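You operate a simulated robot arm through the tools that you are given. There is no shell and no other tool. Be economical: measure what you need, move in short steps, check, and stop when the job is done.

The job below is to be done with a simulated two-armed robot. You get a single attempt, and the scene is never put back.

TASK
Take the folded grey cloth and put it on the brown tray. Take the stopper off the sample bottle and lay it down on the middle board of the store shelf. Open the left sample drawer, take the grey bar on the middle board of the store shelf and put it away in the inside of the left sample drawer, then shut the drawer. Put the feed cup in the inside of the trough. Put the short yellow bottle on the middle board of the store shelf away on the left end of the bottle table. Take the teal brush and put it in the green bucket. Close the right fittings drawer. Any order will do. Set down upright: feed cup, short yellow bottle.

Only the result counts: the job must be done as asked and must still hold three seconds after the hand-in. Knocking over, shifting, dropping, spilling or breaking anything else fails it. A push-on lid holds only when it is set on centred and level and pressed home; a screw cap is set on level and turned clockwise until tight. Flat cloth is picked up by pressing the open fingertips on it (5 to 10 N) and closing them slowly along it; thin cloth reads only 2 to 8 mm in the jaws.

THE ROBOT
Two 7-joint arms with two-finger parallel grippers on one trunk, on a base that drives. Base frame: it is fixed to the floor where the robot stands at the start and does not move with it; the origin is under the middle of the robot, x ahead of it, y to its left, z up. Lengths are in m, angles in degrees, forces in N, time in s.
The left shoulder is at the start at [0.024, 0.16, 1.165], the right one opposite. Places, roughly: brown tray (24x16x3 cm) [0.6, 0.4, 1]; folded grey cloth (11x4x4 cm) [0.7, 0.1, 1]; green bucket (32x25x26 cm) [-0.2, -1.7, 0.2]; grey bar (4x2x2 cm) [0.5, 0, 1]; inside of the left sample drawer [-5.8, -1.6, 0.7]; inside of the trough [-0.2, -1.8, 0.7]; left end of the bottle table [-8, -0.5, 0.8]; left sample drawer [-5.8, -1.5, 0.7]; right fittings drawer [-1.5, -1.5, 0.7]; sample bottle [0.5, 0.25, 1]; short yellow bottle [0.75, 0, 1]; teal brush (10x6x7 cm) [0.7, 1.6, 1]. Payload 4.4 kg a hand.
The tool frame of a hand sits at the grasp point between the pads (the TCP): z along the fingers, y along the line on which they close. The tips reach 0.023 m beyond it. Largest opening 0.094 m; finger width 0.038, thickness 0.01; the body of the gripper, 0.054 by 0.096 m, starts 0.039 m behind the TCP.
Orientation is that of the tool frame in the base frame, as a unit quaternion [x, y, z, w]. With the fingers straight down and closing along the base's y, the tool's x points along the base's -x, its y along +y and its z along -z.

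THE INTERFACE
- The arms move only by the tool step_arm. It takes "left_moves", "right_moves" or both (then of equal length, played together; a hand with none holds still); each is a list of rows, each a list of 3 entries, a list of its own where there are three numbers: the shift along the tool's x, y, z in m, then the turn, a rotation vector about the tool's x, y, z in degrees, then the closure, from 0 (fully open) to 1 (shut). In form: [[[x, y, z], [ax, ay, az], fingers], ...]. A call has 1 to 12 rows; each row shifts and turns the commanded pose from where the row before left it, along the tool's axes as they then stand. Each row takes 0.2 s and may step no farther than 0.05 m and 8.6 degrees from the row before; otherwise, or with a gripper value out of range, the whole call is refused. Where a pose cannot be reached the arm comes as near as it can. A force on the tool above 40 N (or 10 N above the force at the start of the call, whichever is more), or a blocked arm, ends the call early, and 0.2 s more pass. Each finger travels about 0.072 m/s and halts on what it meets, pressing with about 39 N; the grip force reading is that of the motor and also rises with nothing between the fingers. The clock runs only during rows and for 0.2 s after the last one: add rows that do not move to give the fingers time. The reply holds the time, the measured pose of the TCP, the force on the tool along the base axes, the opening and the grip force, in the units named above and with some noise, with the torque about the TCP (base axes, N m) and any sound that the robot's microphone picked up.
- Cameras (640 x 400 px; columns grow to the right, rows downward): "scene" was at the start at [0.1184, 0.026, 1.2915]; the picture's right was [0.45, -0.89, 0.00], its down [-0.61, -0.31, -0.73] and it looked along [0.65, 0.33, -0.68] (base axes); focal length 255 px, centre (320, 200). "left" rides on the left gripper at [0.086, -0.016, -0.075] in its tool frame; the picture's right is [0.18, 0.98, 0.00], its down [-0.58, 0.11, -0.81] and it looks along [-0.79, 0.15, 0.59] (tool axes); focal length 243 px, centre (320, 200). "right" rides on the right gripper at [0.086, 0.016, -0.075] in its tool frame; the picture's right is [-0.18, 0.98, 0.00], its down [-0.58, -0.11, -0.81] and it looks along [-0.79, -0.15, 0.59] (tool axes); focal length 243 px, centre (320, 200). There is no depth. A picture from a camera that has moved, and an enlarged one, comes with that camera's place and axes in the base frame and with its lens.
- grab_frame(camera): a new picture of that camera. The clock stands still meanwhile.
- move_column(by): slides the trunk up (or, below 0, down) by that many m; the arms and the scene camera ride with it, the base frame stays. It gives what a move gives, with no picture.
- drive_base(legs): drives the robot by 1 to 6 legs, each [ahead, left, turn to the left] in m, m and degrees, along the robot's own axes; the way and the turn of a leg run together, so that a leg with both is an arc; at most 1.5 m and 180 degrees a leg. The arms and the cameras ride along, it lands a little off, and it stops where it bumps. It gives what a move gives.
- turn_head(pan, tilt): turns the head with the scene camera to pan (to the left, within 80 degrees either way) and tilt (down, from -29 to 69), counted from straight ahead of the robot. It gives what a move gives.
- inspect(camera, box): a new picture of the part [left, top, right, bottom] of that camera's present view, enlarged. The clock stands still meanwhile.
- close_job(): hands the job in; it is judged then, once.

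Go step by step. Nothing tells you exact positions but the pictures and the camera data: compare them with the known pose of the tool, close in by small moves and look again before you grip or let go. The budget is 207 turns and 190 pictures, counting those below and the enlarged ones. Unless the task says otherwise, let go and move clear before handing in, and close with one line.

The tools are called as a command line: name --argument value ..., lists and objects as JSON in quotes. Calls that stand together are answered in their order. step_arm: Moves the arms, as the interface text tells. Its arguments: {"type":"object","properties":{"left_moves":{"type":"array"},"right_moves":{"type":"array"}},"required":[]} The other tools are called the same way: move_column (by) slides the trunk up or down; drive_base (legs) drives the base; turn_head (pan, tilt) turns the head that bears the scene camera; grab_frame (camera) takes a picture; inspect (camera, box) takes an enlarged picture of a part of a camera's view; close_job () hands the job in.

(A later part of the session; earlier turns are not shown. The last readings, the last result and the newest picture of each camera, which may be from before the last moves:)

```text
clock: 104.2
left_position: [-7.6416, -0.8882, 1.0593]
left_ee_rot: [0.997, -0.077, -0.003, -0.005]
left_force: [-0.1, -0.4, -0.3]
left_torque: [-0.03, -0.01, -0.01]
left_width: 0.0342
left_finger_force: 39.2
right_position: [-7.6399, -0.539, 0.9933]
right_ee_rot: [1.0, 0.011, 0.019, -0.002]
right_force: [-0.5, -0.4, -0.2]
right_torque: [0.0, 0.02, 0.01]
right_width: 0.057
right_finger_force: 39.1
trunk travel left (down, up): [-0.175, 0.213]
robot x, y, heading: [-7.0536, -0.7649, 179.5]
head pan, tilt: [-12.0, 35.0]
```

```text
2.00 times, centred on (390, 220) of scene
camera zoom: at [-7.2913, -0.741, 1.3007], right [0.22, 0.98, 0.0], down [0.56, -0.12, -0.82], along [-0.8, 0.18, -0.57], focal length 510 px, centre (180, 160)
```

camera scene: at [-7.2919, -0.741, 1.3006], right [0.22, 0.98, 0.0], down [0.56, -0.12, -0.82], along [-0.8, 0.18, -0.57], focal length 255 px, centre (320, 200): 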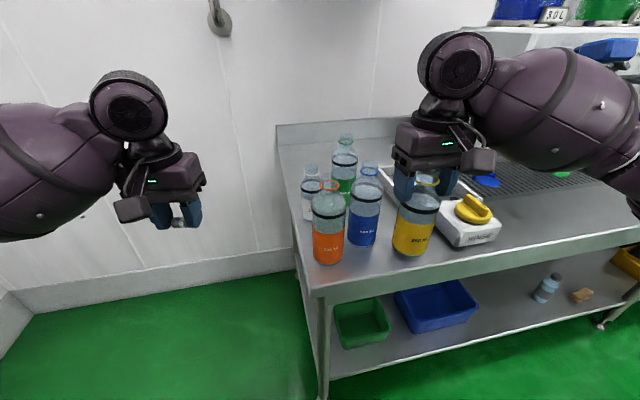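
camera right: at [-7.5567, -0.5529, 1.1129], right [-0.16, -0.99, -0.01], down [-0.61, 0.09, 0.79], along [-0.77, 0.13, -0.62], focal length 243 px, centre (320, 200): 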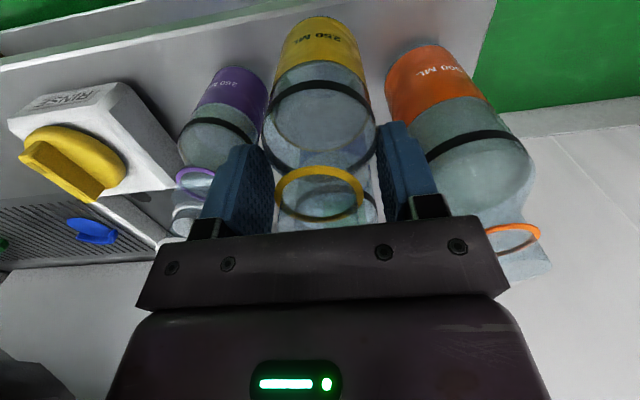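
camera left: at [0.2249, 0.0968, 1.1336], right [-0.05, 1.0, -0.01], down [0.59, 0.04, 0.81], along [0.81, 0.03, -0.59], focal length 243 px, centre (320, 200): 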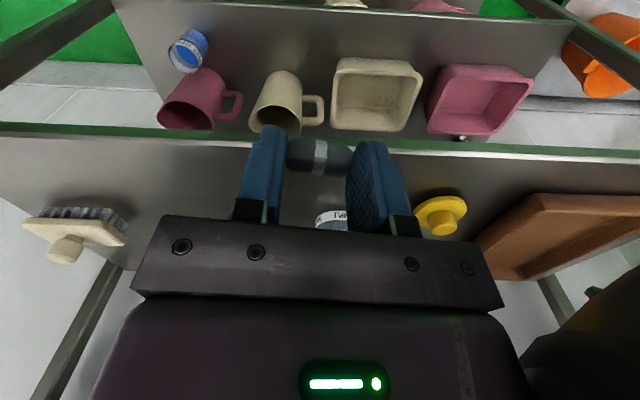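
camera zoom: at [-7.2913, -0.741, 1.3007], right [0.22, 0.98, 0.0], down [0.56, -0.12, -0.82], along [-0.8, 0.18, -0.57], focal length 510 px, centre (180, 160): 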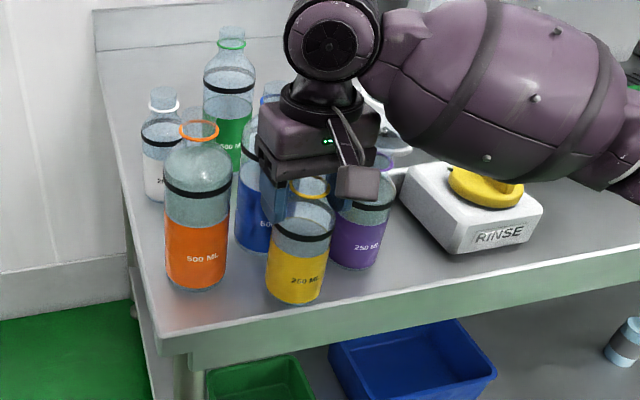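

step_arm --right_moves '[[[0, 0, 0.003], [0, 0, 0], 0.8], [[0, 0, 0.003], [0, 0, 0], 0.8], [[0, 0, 0.003], [0, 0, 0], 0.8], [[0, 0, 0], [0, 0, 0], 0.8]]'

inspect --camera "right" --box '[160, 0, 480, 200]'

```text
clock: 105.2
left_position: [-7.6419, -0.8887, 1.0576]
left_ee_rot: [0.997, -0.077, -0.003, -0.004]
left_force: [-0.1, 0.3, -0.5]
left_torque: [-0.02, 0.0, -0.01]
left_width: 0.0347
left_finger_force: 38.7
right_position: [-7.639, -0.5379, 0.9843]
right_ee_rot: [1.0, 0.011, 0.018, -0.002]
right_force: [0.4, 0.2, -0.7]
right_torque: [0.0, -0.03, 0.03]
right_width: 0.0573
right_finger_force: 39.2
trunk travel left (down, up): [-0.175, 0.213]
robot x, y, heading: [-7.0511, -0.7614, 179.6]
head pan, tilt: [-12.0, 35.0]
```

```text
2.00 times, centred on (320, 100) of right
camera zoom: at [-7.555, -0.5516, 1.0629], right [-0.16, -0.99, -0.01], down [-0.61, 0.09, 0.79], along [-0.77, 0.13, -0.62], focal length 485 px, centre (320, 400)
```

zoom: 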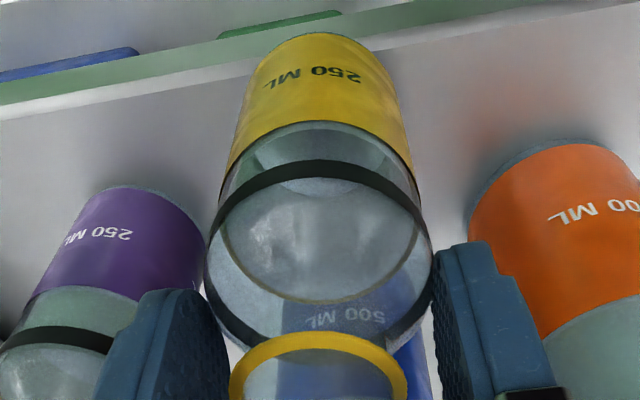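

The picture shows the bottle's front would overhang the edge (edge x≈-7.617). I'm lifting a little, moving 2 cm deeper, and checking.

step_arm --right_moves '[[[0, 0, -0.006], [0, 0, 0], 0.8], [[-0.012, 0, 0], [0, 0, 0], 0.8], [[-0.011, 0, 0], [0, 0, 0], 0.8], [[0, 0, 0], [0, 0, 0], 0.8]]'

inspect --camera "right" --box '[160, 0, 480, 200]'

inspect --camera "scene" --box '[320, 160, 440, 290]'

```text
clock: 106.2
left_position: [-7.6409, -0.8898, 1.0586]
left_ee_rot: [0.997, -0.077, -0.003, -0.004]
left_force: [-0.1, 0.6, -0.4]
left_torque: [0.0, -0.01, -0.02]
left_width: 0.0345
left_finger_force: 39.4
right_position: [-7.6626, -0.5383, 0.99]
right_ee_rot: [1.0, 0.011, 0.018, -0.002]
right_force: [0.7, 0.8, -0.3]
right_torque: [0.04, -0.01, -0.01]
right_width: 0.0571
right_finger_force: 38.9
trunk travel left (down, up): [-0.175, 0.213]
robot x, y, heading: [-7.0511, -0.7632, 179.4]
head pan, tilt: [-12.0, 35.0]
```

```text
2.00 times, centred on (320, 100) of right
camera zoom: at [-7.5777, -0.5514, 1.0678], right [-0.16, -0.99, -0.01], down [-0.61, 0.09, 0.79], along [-0.77, 0.13, -0.62], focal length 485 px, centre (320, 400)
```

zoom: 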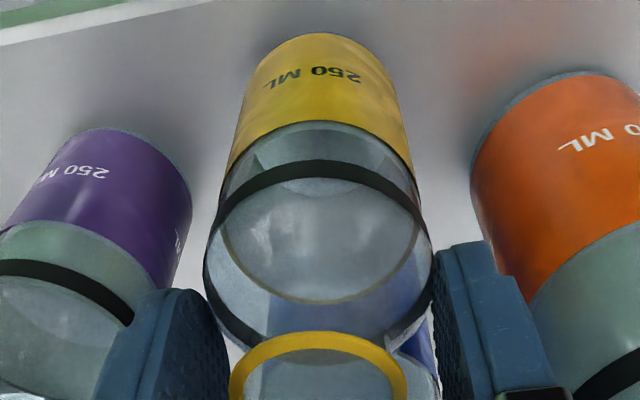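

```text
3.08 times, centred on (380, 225) of scene
camera zoom: at [-7.2913, -0.741, 1.3007], right [0.22, 0.98, 0.0], down [0.56, -0.12, -0.82], along [-0.8, 0.18, -0.57], focal length 785 px, centre (135, 123)
```

zoom: 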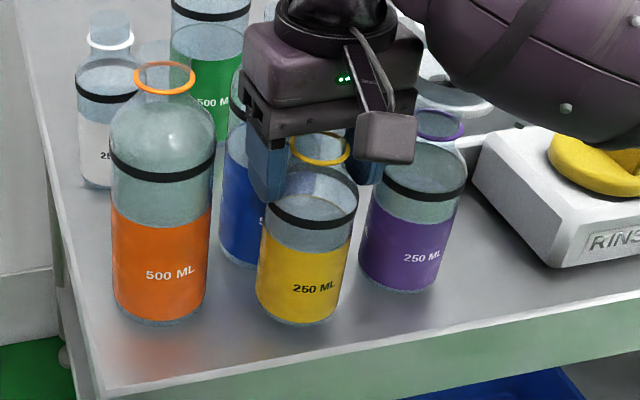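

The base is inside the edge now. I'm lowering until contact.

step_arm --right_moves '[[[0, 0, 0.005], [0, 0, 0], 0.8], [[0, 0, 0.004], [0, 0, 0], 0.8], [[0, 0, 0.003], [0, 0, 0], 0.8], [[0, 0, 0.003], [0, 0, 0], 0.8], [[0, 0, 0.003], [0, 0, 0], 0.8], [[0, 0, 0], [0, 0, 0], 0.8]]'

```text
clock: 107.6
left_position: [-7.6388, -0.8901, 1.0613]
left_ee_rot: [0.997, -0.076, -0.005, -0.005]
left_force: [-0.7, 0.7, -0.3]
left_torque: [-0.02, 0.02, 0.04]
left_width: 0.0347
left_finger_force: 39.5
right_position: [-7.6614, -0.5391, 0.9767]
right_ee_rot: [1.0, 0.012, 0.013, -0.002]
right_force: [-0.9, 4.1, 34.2]
right_torque: [0.1, 0.65, 0.02]
right_width: 0.0572
right_finger_force: 39.2
trunk travel left (down, up): [-0.175, 0.213]
robot x, y, heading: [-7.0509, -0.7595, 179.4]
head pan, tilt: [-12.0, 35.0]
```

Contact. I'm easing off, opening slightly and rising clear.

step_arm --right_moves '[[[0, 0, -0.003], [0, 0, 0], 0.8], [[0, 0, 0], [0, 0, 0], 0.38], [[0, 0, 0], [0, 0, 0], 0.32], [[0, 0, 0], [0, 0, 0], 0.25], [[0, 0, 0], [0, 0, 0], 0.25], [[0, 0, -0.01], [0, 0, 0], 0.25], [[0, 0, -0.03], [0, 0, 0], 0.25], [[0, 0, -0.04], [0, 0, 0], 0.25], [[0, 0, -0.04], [0, 0, 0], 0.25], [[0, 0, 0], [0, 0, 0], 0.25]]'

grab_frame --camera "scene"

```text
clock: 109.8
left_position: [-7.642, -0.8886, 1.0582]
left_ee_rot: [0.997, -0.076, -0.003, -0.003]
left_force: [-0.9, 0.8, -0.6]
left_torque: [0.02, 0.0, -0.01]
left_width: 0.0346
left_finger_force: 39.0
right_position: [-7.667, -0.5388, 1.0936]
right_ee_rot: [1.0, 0.011, 0.019, -0.002]
right_force: [-0.3, 0.7, 0.3]
right_torque: [0.0, -0.03, -0.02]
right_width: 0.0706
right_finger_force: 0.1
trunk travel left (down, up): [-0.175, 0.213]
robot x, y, heading: [-7.0534, -0.7639, 179.3]
head pan, tilt: [-12.0, 35.0]
```

```text
122 pictures are left
camera scene: at [-7.2921, -0.7409, 1.3003], right [0.22, 0.98, 0.0], down [0.56, -0.12, -0.82], along [-0.8, 0.18, -0.57], focal length 255 px, centre (320, 200)
```

scene: 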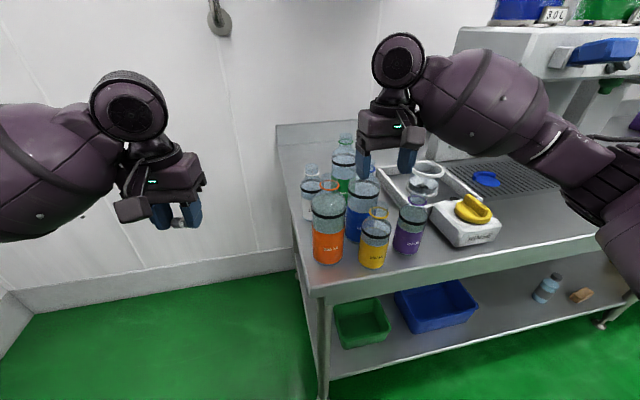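

The yellow bottle stands upright. I'm retracting the right hand and driving over to the sample drawers at about (-5.8, -1.5).

step_arm --right_moves '[[[0.04, 0, 0], [0, 0, 0], 0.25], [[0.04, 0, 0], [0, 0, 0], 0.25], [[0.04, 0, 0], [0, 0, 0], 0.25], [[0.03, 0, 0], [0, 0, 0], 0.25]]'

drive_base --legs '[[-1.15, -0.2, 0], [0, 0, 90]]'

turn_head --pan 0 --tilt 25

grab_frame --camera "scene"

```text
clock: 110.8
left_position: [-7.6408, -0.8889, 1.0587]
left_ee_rot: [0.997, -0.077, -0.003, -0.004]
left_force: [-0.4, -0.7, 0.9]
left_torque: [-0.02, 0.0, 0.04]
left_width: 0.0346
left_finger_force: 39.1
right_position: [-7.5162, -0.5339, 1.1002]
right_ee_rot: [1.0, 0.011, 0.018, -0.003]
right_force: [-1.4, 0.0, 0.1]
right_torque: [0.0, -0.01, 0.01]
right_width: 0.0705
right_finger_force: 0.0
trunk travel left (down, up): [-0.175, 0.213]
robot x, y, heading: [-7.0547, -0.7624, 179.6]
head pan, tilt: [-12.0, 35.0]
```

```text
clock: 120.6
left_position: [-5.7575, -1.1599, 1.0579]
left_ee_rot: [0.753, 0.658, -0.006, -0.001]
left_force: [0.4, -0.4, 0.2]
left_torque: [0.0, -0.01, 0.0]
left_width: 0.0344
left_finger_force: 39.4
right_position: [-6.1134, -1.0431, 1.0998]
right_ee_rot: [0.692, 0.722, 0.011, -0.015]
right_force: [-0.5, -0.7, -0.5]
right_torque: [0.0, -0.02, -0.02]
right_width: 0.0708
right_finger_force: 0.0
trunk travel left (down, up): [-0.175, 0.213]
robot x, y, heading: [-5.8941, -0.571, -89.5]
head pan, tilt: [-12.0, 35.0]
```

```text
clock: 121.3
left_position: [-5.7582, -1.1587, 1.059]
left_ee_rot: [0.753, 0.658, -0.006, -0.001]
left_force: [0.1, -0.6, -0.1]
left_torque: [-0.04, 0.05, -0.02]
left_width: 0.0345
left_finger_force: 38.7
right_position: [-6.1136, -1.0421, 1.0986]
right_ee_rot: [0.692, 0.722, 0.011, -0.016]
right_force: [0.3, -0.1, -0.4]
right_torque: [0.02, 0.01, 0.01]
right_width: 0.0704
right_finger_force: 0.1
trunk travel left (down, up): [-0.175, 0.213]
robot x, y, heading: [-5.8928, -0.5724, -89.6]
head pan, tilt: [0.0, 25.0]
```

```text
121 pictures are left
camera scene: at [-5.893, -0.8168, 1.3163], right [-1.0, -0.01, 0.0], down [0.0, 0.42, -0.91], along [0.01, -0.91, -0.42], focal length 255 px, centre (320, 200)
```

scene: 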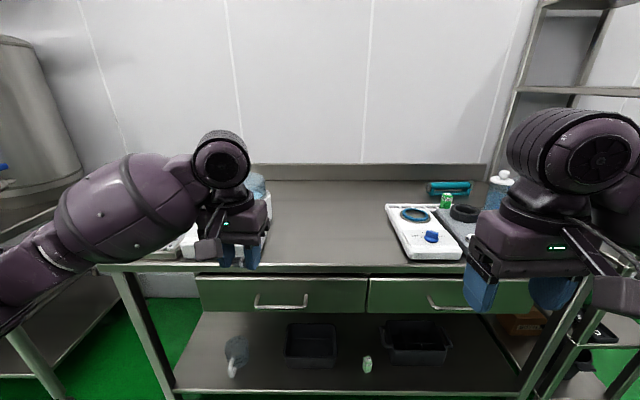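

Two sample drawers are ahead; the left one's handle is at about (-5.77, -1.39, 0.71). I'm shifting the base left and turning the free right hand so it can straddle the handle bar.

drive_base --legs '[[0, 0.22, 0]]'

step_arm --right_moves '[[[0.0, 0, 0.01], [0, 0, -8.2], 0.25], [[0.0, 0, 0.01], [0, 0, -8.2], 0], [[0.0, 0, 0], [0, 0, -8.2], 0], [[0.0, 0, 0], [0, 0, -8.2], 0], [[0.0, 0, 0], [0, 0, -8.2], 0], [[0.0, 0, 0], [0, 0, -8.2], 0], [[0.0, 0, 0], [0, 0, -8.2], 0], [[0.0, 0, 0], [0, 0, -8.2], 0], [[0.0, 0, 0], [0, 0, -8.2], 0], [[0.0, 0, 0], [0, 0, -8.2], 0], [[0.0, 0, 0], [0, 0, -8.2], 0], [[0, 0, 0], [0, 0, 0], 0]]'

grab_frame --camera "scene"

```text
clock: 123.8
left_position: [-5.5371, -1.1564, 1.059]
left_ee_rot: [0.752, 0.659, -0.005, -0.001]
left_force: [-0.3, -0.3, 0.4]
left_torque: [-0.02, 0.02, -0.04]
left_width: 0.0345
left_finger_force: 39.0
right_position: [-5.896, -1.0407, 1.0991]
right_ee_rot: [0.691, 0.722, 0.011, -0.015]
right_force: [0.1, 0.3, -0.7]
right_torque: [0.0, 0.02, -0.02]
right_width: 0.0705
right_finger_force: 0.0
trunk travel left (down, up): [-0.175, 0.213]
robot x, y, heading: [-5.6746, -0.568, -89.4]
head pan, tilt: [0.0, 25.0]
```

```text
clock: 126.4
left_position: [-5.5367, -1.1574, 1.0594]
left_ee_rot: [0.752, 0.659, -0.005, 0.0]
left_force: [0.5, -0.3, -0.5]
left_torque: [-0.02, -0.02, 0.03]
left_width: 0.0345
left_finger_force: 39.1
right_position: [-5.8943, -1.0412, 1.0797]
right_ee_rot: [-0.025, 1.0, 0.018, -0.002]
right_force: [0.1, 0.2, 0.2]
right_torque: [0.0, 0.01, 0.0]
right_width: 0.0941
right_finger_force: 0.1
trunk travel left (down, up): [-0.175, 0.213]
robot x, y, heading: [-5.6795, -0.5678, -89.3]
head pan, tilt: [0.0, 25.0]
```

```text
120 pictures are left
camera scene: at [-5.6742, -0.8145, 1.3164], right [-1.0, -0.01, 0.0], down [0.0, 0.42, -0.91], along [0.01, -0.91, -0.42], focal length 255 px, centre (320, 200)
```

scene: 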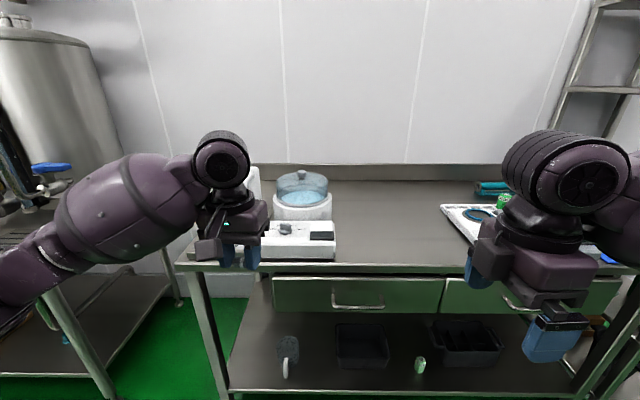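

Handle triangulates to about (-5.773, -1.36, 0.74). I'm pitching the right hand forward about 68°, then moving up and lowering it.

step_arm --right_moves '[[[0, 0, 0], [8.5, 0, 0], 0], [[0, 0, 0], [8.5, 0, 0], 0], [[0, 0, 0], [8.5, 0, 0], 0], [[0, 0, 0], [8.5, 0, 0], 0], [[0, 0, 0], [8.5, 0, 0], 0], [[0, 0, 0], [8.5, 0, 0], 0], [[0, 0, 0], [8.5, 0, 0], 0], [[0, 0, 0], [8.5, 0, 0], 0], [[0, 0, 0], [0, 0, 0], 0]]'

step_arm --right_moves '[[[-0.0151, 0.0355, 0.0149], [0, 0, 0], 0], [[-0.0151, 0.0355, 0.0149], [0, 0, 0], 0], [[-0.0151, 0.0355, 0.0149], [0, 0, 0], 0], [[-0.0151, 0.0355, 0.0149], [0, 0, 0], 0], [[-0.0151, 0.0355, 0.0149], [0, 0, 0], 0], [[-0.0151, 0.0355, 0.0149], [0, 0, 0], 0], [[-0.0151, 0.0355, 0.0149], [0, 0, 0], 0], [[-0.0151, 0.0355, 0.0149], [0, 0, 0], 0], [[0, 0, 0], [0, 0, 0], 0]]'

grab_frame --camera "scene"

grab_frame --camera "right"

```text
clock: 128.4
left_position: [-5.5363, -1.1571, 1.0586]
left_ee_rot: [0.752, 0.659, -0.005, -0.001]
left_force: [-1.2, 0.5, 0.4]
left_torque: [0.0, -0.04, 0.02]
left_width: 0.0342
left_finger_force: 39.0
right_position: [-5.9207, -1.1417, 1.0698]
right_ee_rot: [-0.022, 0.838, -0.545, 0.011]
right_force: [-0.5, 0.0, 0.0]
right_torque: [-0.01, 0.01, -0.01]
right_width: 0.0938
right_finger_force: 0.1
right hand out of reach, approached as far as the arm can: row 3, 4, 5, 6, 7, 8
trunk travel left (down, up): [-0.175, 0.213]
robot x, y, heading: [-5.676, -0.5666, -89.5]
head pan, tilt: [0.0, 25.0]
```

```text
clock: 130.4
left_position: [-5.5378, -1.1574, 1.06]
left_ee_rot: [0.753, 0.658, -0.006, -0.002]
left_force: [0.4, -0.4, -0.3]
left_torque: [0.02, -0.01, -0.03]
left_width: 0.0346
left_finger_force: 39.3
right_position: [-5.8033, -1.1278, 0.7635]
right_ee_rot: [-0.021, 0.839, -0.544, 0.012]
right_force: [-0.1, 0.5, 0.2]
right_torque: [0.0, -0.01, -0.03]
right_width: 0.094
right_finger_force: 0.0
trunk travel left (down, up): [-0.175, 0.213]
robot x, y, heading: [-5.6765, -0.5692, -89.2]
head pan, tilt: [0.0, 25.0]
```

```text
119 pictures are left
camera scene: at [-5.6743, -0.8144, 1.3165], right [-1.0, -0.01, 0.0], down [0.0, 0.42, -0.91], along [0.01, -0.91, -0.42], focal length 255 px, centre (320, 200)
```

scene: 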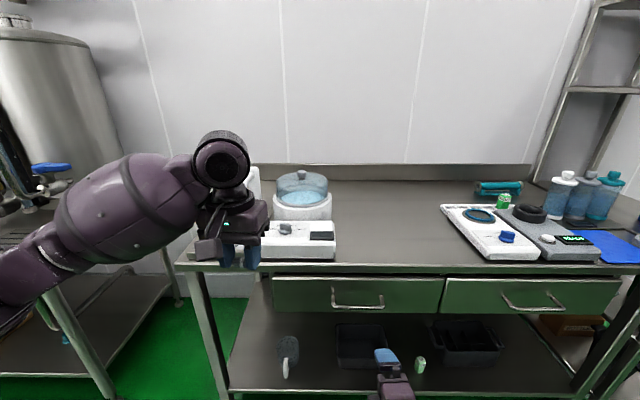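

```text
118 pictures are left
camera right: at [-5.8923, -1.0569, 0.7796], right [0.16, 0.41, -0.9], down [0.55, 0.72, 0.43], along [0.82, -0.56, -0.11], focal length 243 px, centre (320, 200)
```

right: 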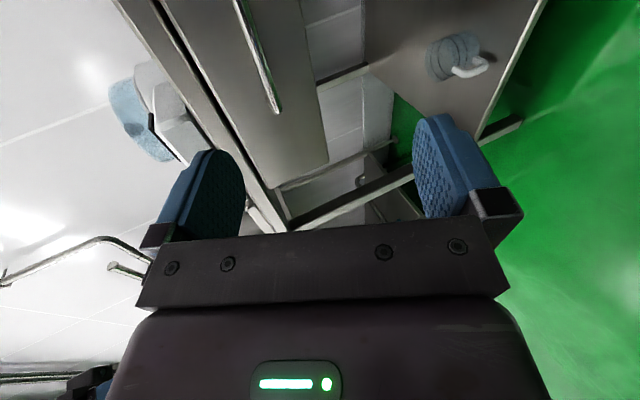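

The right hand is posed well. The handle bar is at (-5.775, -1.344, 0.745). I'm aligning and driving 15 cm closer.

step_arm --right_moves '[[[-0.028, 0.0168, 0.0076], [0, 0, 0], 0], [[0, 0, 0], [0, 0, 0], 0]]'

drive_base --legs '[[0.14, 0, 0]]'

grab_frame --camera "scene"

grab_frame --camera "right"

```text
clock: 131.0
left_position: [-5.5376, -1.1575, 1.0593]
left_ee_rot: [0.753, 0.658, -0.005, -0.001]
left_force: [-1.0, -0.3, 0.3]
left_torque: [0.0, -0.02, -0.02]
left_width: 0.0344
left_finger_force: 39.2
right_position: [-5.7739, -1.1261, 0.746]
right_ee_rot: [-0.022, 0.839, -0.544, 0.011]
right_force: [-0.3, 0.3, -0.1]
right_torque: [-0.02, 0.02, -0.02]
right_width: 0.0939
right_finger_force: 0.0
trunk travel left (down, up): [-0.175, 0.213]
robot x, y, heading: [-5.6796, -0.574, -89.3]
head pan, tilt: [0.0, 25.0]
```

```text
clock: 132.4
left_position: [-5.5388, -1.2968, 1.0589]
left_ee_rot: [0.753, 0.658, -0.006, -0.001]
left_force: [-0.2, 0.2, -0.1]
left_torque: [0.04, 0.01, 0.04]
left_width: 0.0348
left_finger_force: 39.4
right_position: [-5.7739, -1.265, 0.745]
right_ee_rot: [-0.02, 0.839, -0.544, 0.011]
right_force: [-0.8, -0.5, 0.6]
right_torque: [0.02, 0.01, 0.0]
right_width: 0.094
right_finger_force: 0.1
trunk travel left (down, up): [-0.175, 0.213]
robot x, y, heading: [-5.6743, -0.714, -89.6]
head pan, tilt: [0.0, 25.0]
```

```text
117 pictures are left
camera scene: at [-5.6736, -0.9537, 1.3162], right [-1.0, -0.01, 0.0], down [0.0, 0.42, -0.91], along [0.01, -0.91, -0.42], focal length 255 px, centre (320, 200)
```

scene: 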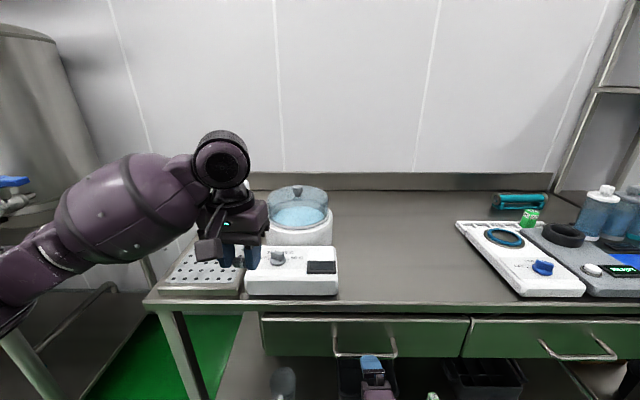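

```text
116 pictures are left
camera right: at [-5.8632, -1.1923, 0.7612], right [0.16, 0.41, -0.9], down [0.55, 0.72, 0.43], along [0.82, -0.56, -0.11], focal length 243 px, centre (320, 200)
```

right: 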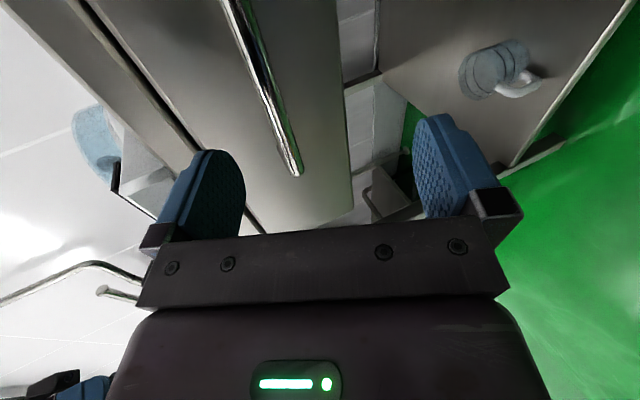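

The bar lines up with the finger gap. I'm advancing 7.5 cm level and closing on it.

step_arm --right_moves '[[[0, -0.0103, 0.0228], [0, 0, 0], 0], [[0, -0.0103, 0.0228], [0, 0, 0], 0], [[0, -0.0103, 0.0228], [0, 0, 0], 0], [[0, 0, 0], [0, 0, 0], 0.3], [[0, 0, 0], [0, 0, 0], 0.6], [[0, 0, 0], [0, 0, 0], 0.85], [[0, 0, 0], [0, 0, 0], 1], [[0, 0, 0], [0, 0, 0], 1]]'

grab_frame --camera "right"

```text
clock: 133.2
left_position: [-5.5386, -1.2952, 1.0587]
left_ee_rot: [0.754, 0.657, -0.005, -0.001]
left_force: [0.1, -0.5, -0.2]
left_torque: [0.02, 0.04, 0.0]
left_width: 0.0345
left_finger_force: 39.3
right_position: [-5.7698, -1.3338, 0.7479]
right_ee_rot: [-0.019, 0.838, -0.545, 0.011]
right_force: [-0.3, -0.4, -0.2]
right_torque: [-0.04, 0.0, 0.01]
right_width: 0.0657
right_finger_force: 0.0
trunk travel left (down, up): [-0.175, 0.213]
robot x, y, heading: [-5.6742, -0.7083, -89.6]
head pan, tilt: [0.0, 25.0]
stopped in row 4 (right hand): the force on the tool passed its limit at 74 N (the readings are from after the stop); the commanded pose is now the measured one
```

```text
115 pictures are left
camera right: at [-5.8586, -1.2632, 0.7637], right [0.16, 0.41, -0.9], down [0.55, 0.72, 0.42], along [0.82, -0.57, -0.11], focal length 243 px, centre (320, 200)
```

right: 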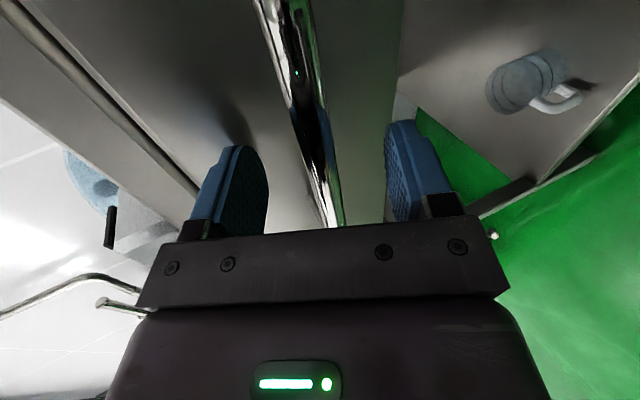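

The upper fingertip touched the drawer face lightly, and the bar now sits between the fingers. Closing here.

step_arm --right_moves '[[[0, 0, -0.004], [0, 0, 0], 0.4], [[0, 0, 0], [0, 0, 0], 0.6], [[0, 0, 0], [0, 0, 0], 0.8], [[0, 0, 0], [0, 0, 0], 0.95], [[0, 0, 0], [0, 0, 0], 0.95], [[0, 0, 0], [0, 0, 0], 0.95]]'

grab_frame --camera "right"

```text
clock: 134.6
left_position: [-5.5386, -1.2953, 1.0578]
left_ee_rot: [0.753, 0.658, -0.005, -0.002]
left_force: [-1.0, -0.1, -0.4]
left_torque: [-0.02, -0.01, -0.01]
left_width: 0.0345
left_finger_force: 39.1
right_position: [-5.7691, -1.3303, 0.7484]
right_ee_rot: [-0.019, 0.839, -0.543, 0.01]
right_force: [1.5, 9.5, -9.2]
right_torque: [0.15, -1.59, -1.11]
right_width: 0.0145
right_finger_force: 45.2
trunk travel left (down, up): [-0.175, 0.213]
robot x, y, heading: [-5.678, -0.7058, -89.7]
head pan, tilt: [0.0, 25.0]
```

```text
114 pictures are left
camera right: at [-5.8586, -1.2576, 0.7639], right [0.17, 0.41, -0.9], down [0.55, 0.72, 0.43], along [0.82, -0.57, -0.11], focal length 243 px, centre (320, 200)
```

right: 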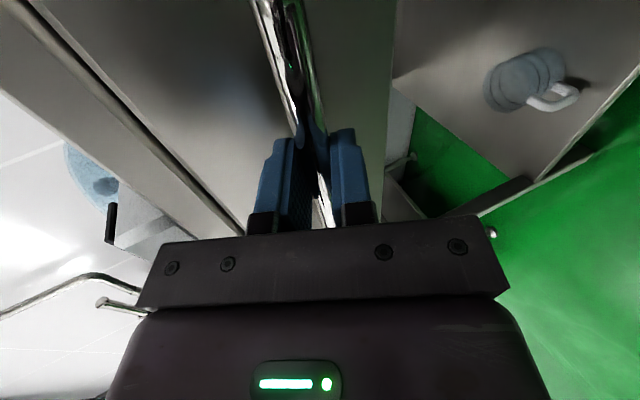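

The bar is gripped. I'm pulling the drawer by driving back.

drive_base --legs '[[-0.22, 0, 0]]'

turn_head --pan 0 --tilt 50

grab_frame --camera "scene"

```text
clock: 136.3
left_position: [-5.5387, -1.0794, 1.0586]
left_ee_rot: [0.752, 0.659, -0.004, -0.002]
left_force: [0.6, -0.1, -0.5]
left_torque: [0.0, 0.01, 0.03]
left_width: 0.0344
left_finger_force: 39.3
right_position: [-5.7689, -1.1134, 0.7479]
right_ee_rot: [-0.021, 0.839, -0.544, 0.011]
right_force: [2.5, -1.0, -21.0]
right_torque: [0.08, -1.21, -1.44]
right_width: 0.0143
right_finger_force: 45.3
trunk travel left (down, up): [-0.175, 0.213]
robot x, y, heading: [-5.6815, -0.4901, -89.2]
head pan, tilt: [0.0, 25.0]
```

```text
clock: 137.2
left_position: [-5.5389, -1.0781, 1.0586]
left_ee_rot: [0.753, 0.658, -0.005, -0.002]
left_force: [-0.7, -0.4, -0.8]
left_torque: [0.01, -0.01, -0.03]
left_width: 0.0345
left_finger_force: 38.8
right_position: [-5.7696, -1.1135, 0.7473]
right_ee_rot: [-0.021, 0.839, -0.544, 0.011]
right_force: [1.6, 1.4, -11.3]
right_torque: [0.09, -1.69, -0.72]
right_width: 0.0142
right_finger_force: 44.7
trunk travel left (down, up): [-0.175, 0.213]
robot x, y, heading: [-5.6787, -0.4915, -89.5]
head pan, tilt: [0.0, 50.0]
```

```text
113 pictures are left
camera scene: at [-5.6754, -0.7207, 1.2788], right [-1.0, -0.01, 0.0], down [-0.01, 0.77, -0.64], along [0.01, -0.64, -0.77], focal length 255 px, centre (320, 200)
```

scene: 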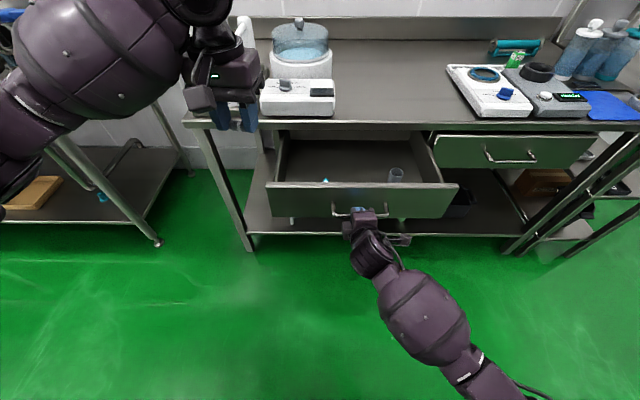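

The drawer is open about 22 cm. I'm releasing the handle and pulling the right hand back and up, so I can drive closer with the bar.

step_arm --right_moves '[[[0, 0, 0], [0, 0, 0], 0.6], [[0, 0, 0], [0, 0, 0], 0.2], [[0, 0, 0], [0, 0, 0], 0.1], [[0, 0.008, -0.02], [0, 0, 0], 0.1], [[0, 0.016, -0.036], [0, 0, 0], 0.1], [[0, 0.016, -0.036], [0, 0, 0], 0.1], [[0, -0.04, -0.016], [0, 0, 0], 0.1], [[0, -0.04, -0.016], [0, 0, 0], 0.1], [[0, 0, 0], [0, 0, 0], 0.1]]'

grab_frame --camera "scene"

```text
clock: 139.2
left_position: [-5.5383, -1.0773, 1.0582]
left_ee_rot: [0.752, 0.659, -0.005, -0.002]
left_force: [0.0, -0.8, -0.9]
left_torque: [-0.01, -0.03, 0.01]
left_width: 0.0345
left_finger_force: 38.1
right_position: [-5.7733, -1.0129, 0.8366]
right_ee_rot: [-0.021, 0.838, -0.545, 0.011]
right_force: [0.5, -0.2, -0.8]
right_torque: [0.02, 0.01, 0.0]
right_width: 0.0844
right_finger_force: 0.2
trunk travel left (down, up): [-0.175, 0.213]
robot x, y, heading: [-5.6795, -0.4911, -89.6]
head pan, tilt: [0.0, 50.0]
```

```text
112 pictures are left
camera scene: at [-5.6752, -0.7201, 1.2788], right [-1.0, -0.01, 0.0], down [-0.01, 0.77, -0.64], along [0.01, -0.64, -0.77], focal length 255 px, centre (320, 200)
```

scene: 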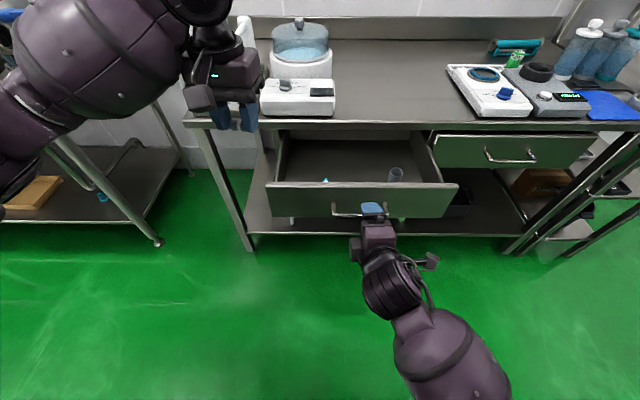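

The drawer stayed open. Driving 8 cm forward, then moving the left hand over the drawer.

drive_base --legs '[[0.08, 0, 0]]'

step_arm --left_moves '[[[-0.028, -0.02, 0], [0, 0, 0], 0.75], [[-0.028, -0.02, 0], [0, 0, 0], 0.75], [[-0.028, -0.02, 0], [0, 0, 0], 0.75], [[-0.02, -0.015, 0], [0, 0, 0], 0.75], [[0, 0, 0.04], [0, 0, 0], 0.75], [[0, 0, 0.04], [0, 0, 0], 0.75], [[0, 0, 0], [0, 0, 0], 0.75]]'

grab_frame --camera "scene"

grab_frame --camera "left"

```text
clock: 140.2
left_position: [-5.5375, -1.1559, 1.0578]
left_ee_rot: [0.752, 0.66, -0.005, -0.001]
left_force: [0.2, 0.0, 0.1]
left_torque: [0.0, -0.01, -0.02]
left_width: 0.0345
left_finger_force: 39.3
right_position: [-5.773, -1.0936, 0.8362]
right_ee_rot: [-0.021, 0.838, -0.545, 0.012]
right_force: [-0.1, -0.5, 0.2]
right_torque: [-0.04, 0.01, 0.04]
right_width: 0.0848
right_finger_force: 0.1
trunk travel left (down, up): [-0.175, 0.213]
robot x, y, heading: [-5.6776, -0.5712, -89.4]
head pan, tilt: [0.0, 50.0]
```

```text
clock: 141.8
left_position: [-5.6262, -1.2513, 0.979]
left_ee_rot: [0.752, 0.66, -0.006, -0.001]
left_force: [0.1, 0.3, -0.3]
left_torque: [0.01, -0.01, -0.03]
left_width: 0.0347
left_finger_force: 38.9
right_position: [-5.7726, -1.0927, 0.8379]
right_ee_rot: [-0.022, 0.838, -0.546, 0.012]
right_force: [-0.4, 0.2, -0.5]
right_torque: [0.0, 0.0, 0.01]
right_width: 0.0845
right_finger_force: 0.1
trunk travel left (down, up): [-0.175, 0.213]
robot x, y, heading: [-5.6757, -0.5684, -89.2]
head pan, tilt: [0.0, 50.0]
```

```text
111 pictures are left
camera scene: at [-5.6739, -0.7986, 1.2791], right [-1.0, -0.01, 0.0], down [-0.01, 0.77, -0.64], along [0.01, -0.64, -0.77], focal length 255 px, centre (320, 200)
```

scene: 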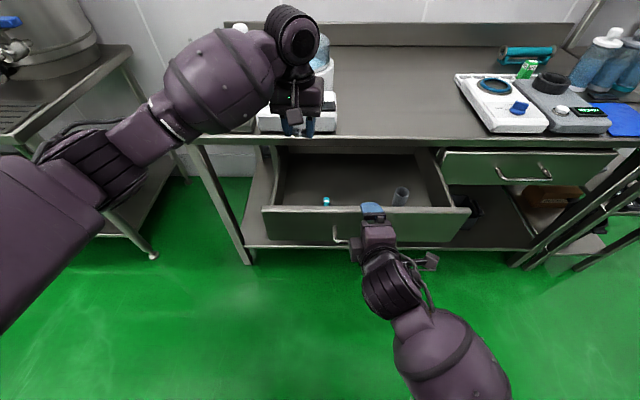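

```text
110 pictures are left
camera left: at [-5.6293, -1.1642, 1.0532], right [1.0, 0.05, -0.01], down [0.04, -0.59, 0.81], along [0.04, -0.81, -0.59], focal length 243 px, centre (320, 200)
```

left: 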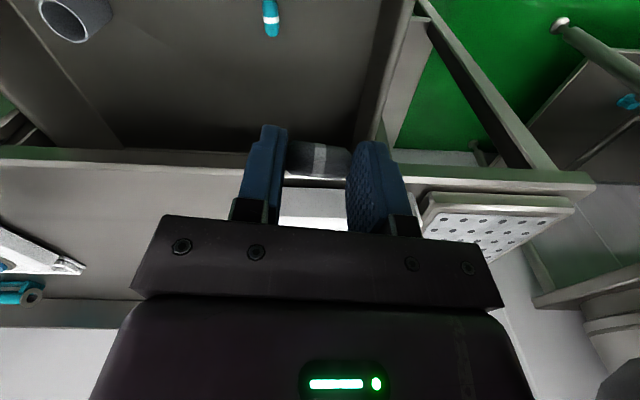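

The drawer floor is at z≈0.70, with a small teal item at (-5.684, -1.27). I'm lowering the bar at x≈-5.61, clear of it.

step_arm --left_moves '[[[0.0, 0.016, 0.03], [0, 0, 0], 0.75], [[0, 0, 0.04], [0, 0, 0], 0.75], [[0, 0, 0.04], [0, 0, 0], 0.75], [[0, 0, 0.04], [0, 0, 0], 0.75], [[0, 0, 0.04], [0, 0, 0], 0.75], [[0, 0, 0], [0, 0, 0], 0.75]]'

grab_frame --camera "scene"

grab_frame --camera "left"

```text
clock: 143.2
left_position: [-5.6107, -1.2525, 0.7896]
left_ee_rot: [0.752, 0.659, -0.006, -0.001]
left_force: [0.6, 0.9, 0.2]
left_torque: [0.02, -0.01, -0.02]
left_width: 0.0344
left_finger_force: 38.7
right_position: [-5.7709, -1.0929, 0.8368]
right_ee_rot: [-0.022, 0.838, -0.546, 0.011]
right_force: [0.0, 0.7, -0.5]
right_torque: [0.03, 0.0, 0.01]
right_width: 0.0846
right_finger_force: 0.0
trunk travel left (down, up): [-0.175, 0.213]
robot x, y, heading: [-5.6769, -0.5729, -89.5]
head pan, tilt: [0.0, 50.0]
```

```text
109 pictures are left
camera scene: at [-5.6739, -0.7987, 1.2791], right [-1.0, -0.01, 0.0], down [-0.01, 0.77, -0.64], along [0.01, -0.64, -0.77], focal length 255 px, centre (320, 200)
```

scene: 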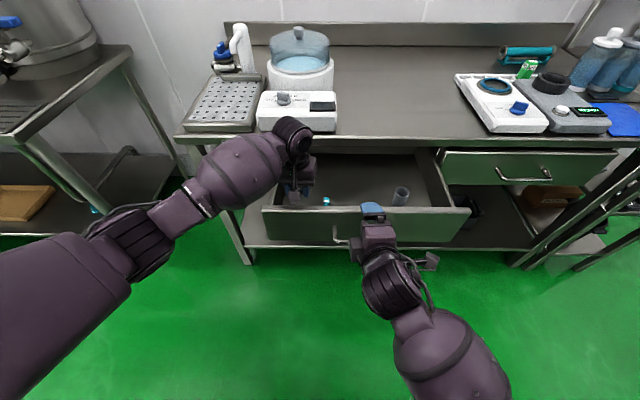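

```text
108 pictures are left
camera left: at [-5.6142, -1.166, 0.8641], right [1.0, 0.05, -0.01], down [0.04, -0.59, 0.81], along [0.04, -0.81, -0.59], focal length 243 px, centre (320, 200)
```

left: 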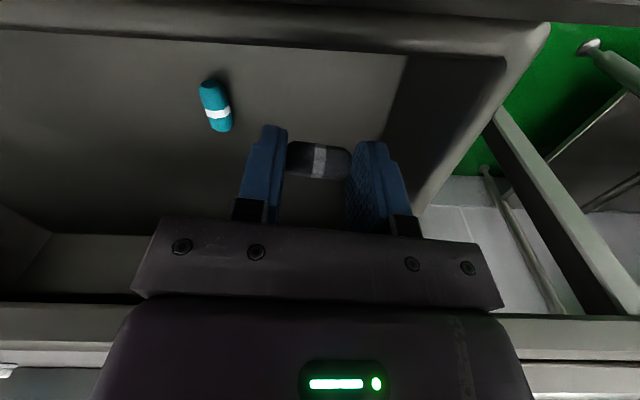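

Inside the drawer now. Lowering to the floor and releasing.

step_arm --left_moves '[[[0, 0, 0.03], [0, 0, 0], 0.75], [[0, 0, 0.015], [0, 0, 0], 0.75], [[0, 0, 0.006], [0, 0, 0], 0.75], [[0, 0, 0.004], [0, 0, 0], 0.75], [[0, 0, 0], [0, 0, 0], 0.75]]'

grab_frame --camera "left"

```text
clock: 144.4
left_position: [-5.6113, -1.2532, 0.7347]
left_ee_rot: [0.752, 0.659, -0.005, -0.002]
left_force: [-0.2, 0.5, 0.1]
left_torque: [0.0, 0.0, -0.02]
left_width: 0.0345
left_finger_force: 39.1
right_position: [-5.7719, -1.0932, 0.8351]
right_ee_rot: [-0.021, 0.838, -0.545, 0.012]
right_force: [0.0, -0.2, -0.9]
right_torque: [0.01, -0.03, -0.01]
right_width: 0.0845
right_finger_force: 0.0
trunk travel left (down, up): [-0.175, 0.213]
robot x, y, heading: [-5.6767, -0.5695, -89.2]
head pan, tilt: [0.0, 50.0]
```

```text
107 pictures are left
camera left: at [-5.6152, -1.1662, 0.8089], right [1.0, 0.05, -0.01], down [0.04, -0.59, 0.81], along [0.04, -0.81, -0.59], focal length 243 px, centre (320, 200)
```

left: 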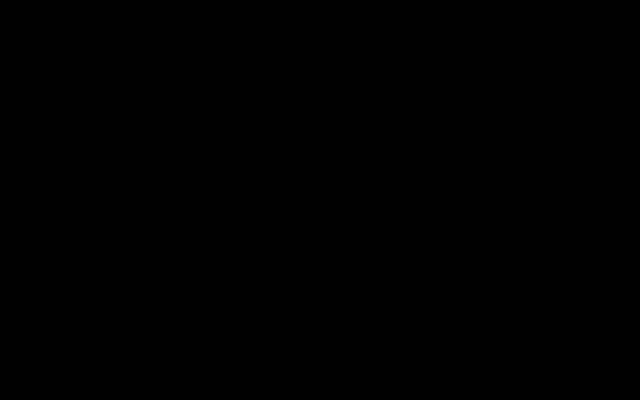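

step_arm --left_moves '[[[0, 0, 0.004], [0, 0, 0], 0.75], [[0, 0, 0.004], [0, 0, 0], 0.75], [[0, 0, 0.004], [0, 0, 0], 0.75], [[0, 0, 0], [0, 0, 0], 0.75]]'

inspect --camera "scene" --box '[240, 110, 480, 260]'

```text
clock: 145.4
left_position: [-5.6121, -1.254, 0.7275]
left_ee_rot: [0.752, 0.659, -0.008, 0.0]
left_force: [9.2, -0.8, 27.4]
left_torque: [2.48, 0.87, -0.77]
left_width: 0.0346
left_finger_force: 39.0
right_position: [-5.7708, -1.0914, 0.8386]
right_ee_rot: [-0.022, 0.837, -0.546, 0.012]
right_force: [0.4, -0.2, -0.2]
right_torque: [-0.02, -0.02, 0.04]
right_width: 0.0848
right_finger_force: 0.2
trunk travel left (down, up): [-0.175, 0.213]
robot x, y, heading: [-5.6798, -0.5687, -89.2]
head pan, tilt: [0.0, 50.0]
```

```text
2.67 times, centred on (360, 185) of scene
camera zoom: at [-5.6732, -0.7965, 1.28], right [-1.0, -0.01, 0.0], down [-0.01, 0.76, -0.64], along [0.01, -0.64, -0.77], focal length 680 px, centre (213, 240)
```

zoom: 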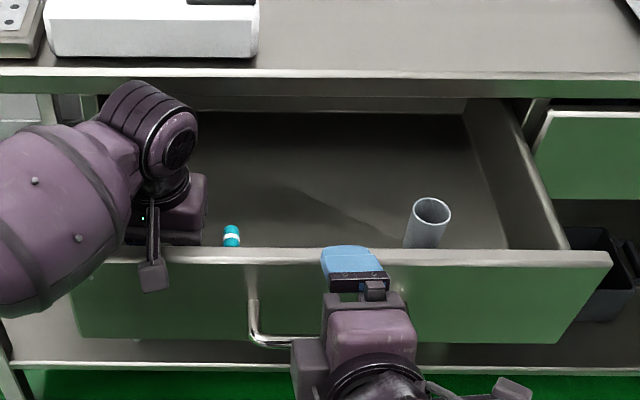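

The torque tells me the wrist camera mount is resting on the drawer's front panel, with the bar only millimetres above the floor. I'm backing off slightly and releasing.

step_arm --left_moves '[[[0, 0, -0.004], [0, 0, 0], 0.75], [[0, 0, 0], [0, 0, 0], 0.6], [[0, 0, 0], [0, 0, 0], 0.45], [[0, 0, 0], [0, 0, 0], 0.35], [[0, 0, 0], [0, 0, 0], 0.35], [[0, 0, -0.03], [0, 0, 0], 0.35], [[0, 0, -0.04], [0, 0, 0], 0.35], [[0, 0, -0.04], [0, 0, 0], 0.35], [[0, 0, -0.04], [0, 0, 0], 0.35], [[0, 0, -0.04], [0, 0, 0], 0.35], [[0, 0, 0], [0, 0, 0], 0.35]]'

grab_frame --camera "left"

```text
clock: 147.8
left_position: [-5.6107, -1.2534, 0.9164]
left_ee_rot: [0.752, 0.66, -0.005, -0.002]
left_force: [-0.2, 0.1, -0.1]
left_torque: [0.03, 0.0, 0.0]
left_width: 0.0611
left_finger_force: 0.0
right_position: [-5.7717, -1.0923, 0.8365]
right_ee_rot: [-0.022, 0.838, -0.545, 0.012]
right_force: [-0.3, 0.1, 0.1]
right_torque: [0.04, 0.01, -0.01]
right_width: 0.0843
right_finger_force: 0.1
trunk travel left (down, up): [-0.175, 0.213]
robot x, y, heading: [-5.6766, -0.5727, -89.2]
head pan, tilt: [0.0, 50.0]
```

```text
105 pictures are left
camera left: at [-5.614, -1.1661, 0.9903], right [1.0, 0.05, -0.01], down [0.04, -0.59, 0.81], along [0.04, -0.81, -0.59], focal length 243 px, centre (320, 200)
```

left: 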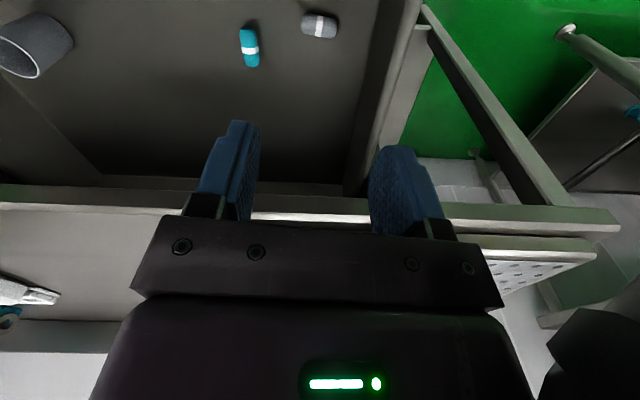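

The bar lies in the drawer. I'm retracting the left hand, then re-gripping the handle with the right to push the drawer shut.

step_arm --left_moves '[[[0.02, 0, -0.045], [0, 0, 0], 0.35], [[0.04, 0, -0.03], [0, 0, 0], 0.35], [[0.04, 0, -0.03], [0, 0, 0], 0.35], [[0.04, 0, -0.03], [0, 0, 0], 0.35], [[0, 0, 0], [0, 0, 0], 0.35]]'

step_arm --right_moves '[[[0, 0.0165, -0.0365], [0, 0, 0], 0], [[0, 0.0165, -0.0365], [0, 0, 0], 0], [[0, 0.0405, 0.0182], [0, 0, 0], 0], [[0, 0.0405, 0.0182], [0, 0, 0], 0], [[0, -0.0134, 0.0298], [0, 0, 0], 0], [[0, -0.0134, 0.0298], [0, 0, 0], 0], [[0, -0.0134, 0.0298], [0, 0, 0], 0], [[0, 0, 0], [0, 0, 0], 0]]'

grab_frame --camera "right"

grab_frame --camera "scene"

```text
clock: 149.0
left_position: [-5.593, -1.1135, 1.0493]
left_ee_rot: [0.752, 0.659, -0.005, -0.001]
left_force: [-0.9, 0.3, -0.3]
left_torque: [0.05, 0.01, -0.01]
left_width: 0.061
left_finger_force: 0.1
right_position: [-5.7712, -1.093, 0.8355]
right_ee_rot: [-0.022, 0.838, -0.545, 0.012]
right_force: [-0.6, 0.0, 0.1]
right_torque: [-0.01, -0.01, 0.01]
right_width: 0.0847
right_finger_force: 0.1
trunk travel left (down, up): [-0.175, 0.213]
robot x, y, heading: [-5.674, -0.5712, -89.3]
head pan, tilt: [0.0, 50.0]
```

```text
clock: 150.8
left_position: [-5.5945, -1.1129, 1.0504]
left_ee_rot: [0.752, 0.659, -0.006, -0.001]
left_force: [0.7, -0.1, 0.2]
left_torque: [0.02, -0.02, -0.04]
left_width: 0.0608
left_finger_force: 0.0
right_position: [-5.771, -1.1115, 0.7462]
right_ee_rot: [-0.022, 0.838, -0.545, 0.011]
right_force: [-0.1, -0.1, 0.3]
right_torque: [-0.01, -0.01, -0.02]
right_width: 0.0943
right_finger_force: 0.0
trunk travel left (down, up): [-0.175, 0.213]
robot x, y, heading: [-5.6754, -0.5714, -89.3]
head pan, tilt: [0.0, 50.0]
```

```text
104 pictures are left
camera right: at [-5.8606, -1.0397, 0.7623], right [0.16, 0.41, -0.9], down [0.55, 0.72, 0.43], along [0.82, -0.56, -0.11], focal length 243 px, centre (320, 200)
```

right: 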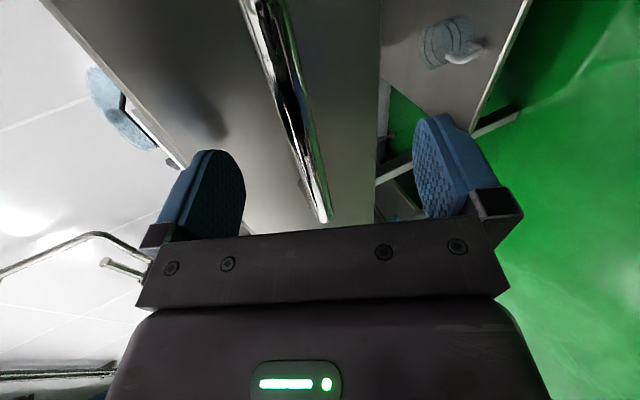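

```text
103 pictures are left
camera scene: at [-5.6739, -0.7988, 1.279], right [-1.0, -0.01, 0.0], down [-0.01, 0.77, -0.64], along [0.01, -0.64, -0.77], focal length 255 px, centre (320, 200)
```

scene: 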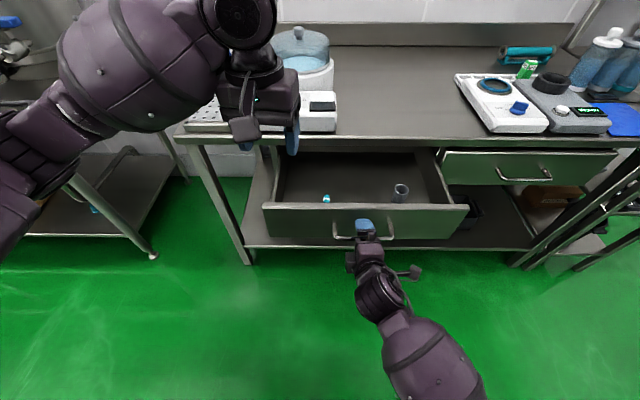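

step_arm --right_moves '[[[0, 0, 0], [0, 0, 0], 0.4], [[0, 0, 0], [0, 0, 0], 0.7], [[0, 0, 0], [0, 0, 0], 0.95], [[0, 0, 0], [0, 0, 0], 0.95], [[0, 0, 0], [0, 0, 0], 0.95]]'

drive_base --legs '[[0.205, 0, 0]]'

grab_frame --camera "scene"

```text
clock: 152.0
left_position: [-5.5922, -1.1114, 1.0518]
left_ee_rot: [0.752, 0.659, -0.007, 0.0]
left_force: [0.7, 0.1, -1.0]
left_torque: [-0.01, 0.01, 0.04]
left_width: 0.0615
left_finger_force: 0.0
right_position: [-5.7712, -1.1118, 0.7509]
right_ee_rot: [-0.02, 0.835, -0.549, 0.013]
right_force: [-3.9, -0.7, 32.0]
right_torque: [-0.45, -1.71, -0.8]
right_width: 0.0141
right_finger_force: 45.1
trunk travel left (down, up): [-0.175, 0.213]
robot x, y, heading: [-5.6787, -0.5717, -89.0]
head pan, tilt: [0.0, 50.0]
```

```text
clock: 153.3
left_position: [-5.5939, -1.2417, 1.0492]
left_ee_rot: [0.753, 0.658, -0.005, -0.001]
left_force: [-0.3, 0.2, -0.2]
left_torque: [0.01, 0.0, 0.0]
left_width: 0.0613
left_finger_force: 0.0
right_position: [-5.7705, -1.2396, 0.7514]
right_ee_rot: [-0.017, 0.835, -0.549, 0.016]
right_force: [-5.0, -4.3, 19.8]
right_torque: [-0.45, -1.49, -1.18]
right_width: 0.0139
right_finger_force: 45.5
trunk travel left (down, up): [-0.175, 0.213]
robot x, y, heading: [-5.6738, -0.6976, -89.1]
head pan, tilt: [0.0, 50.0]
stopped in leg 1: the force on the tool passed its limit at 43 N (the readings are from after the stop); the commanded pose is now the measured one
```

```text
102 pictures are left
camera scene: at [-5.673, -0.9273, 1.2786], right [-1.0, -0.01, 0.0], down [-0.01, 0.77, -0.64], along [0.01, -0.64, -0.77], focal length 255 px, centre (320, 200)
```

scene: 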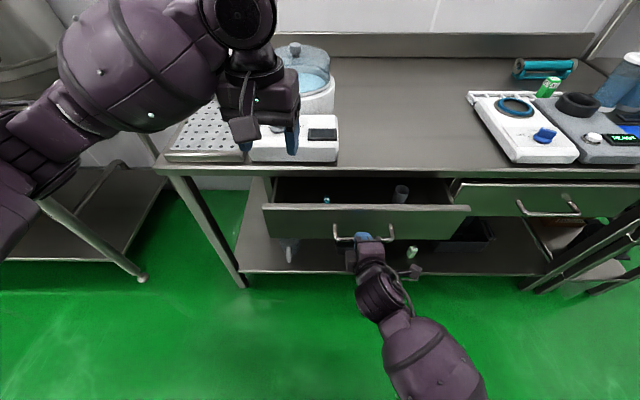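

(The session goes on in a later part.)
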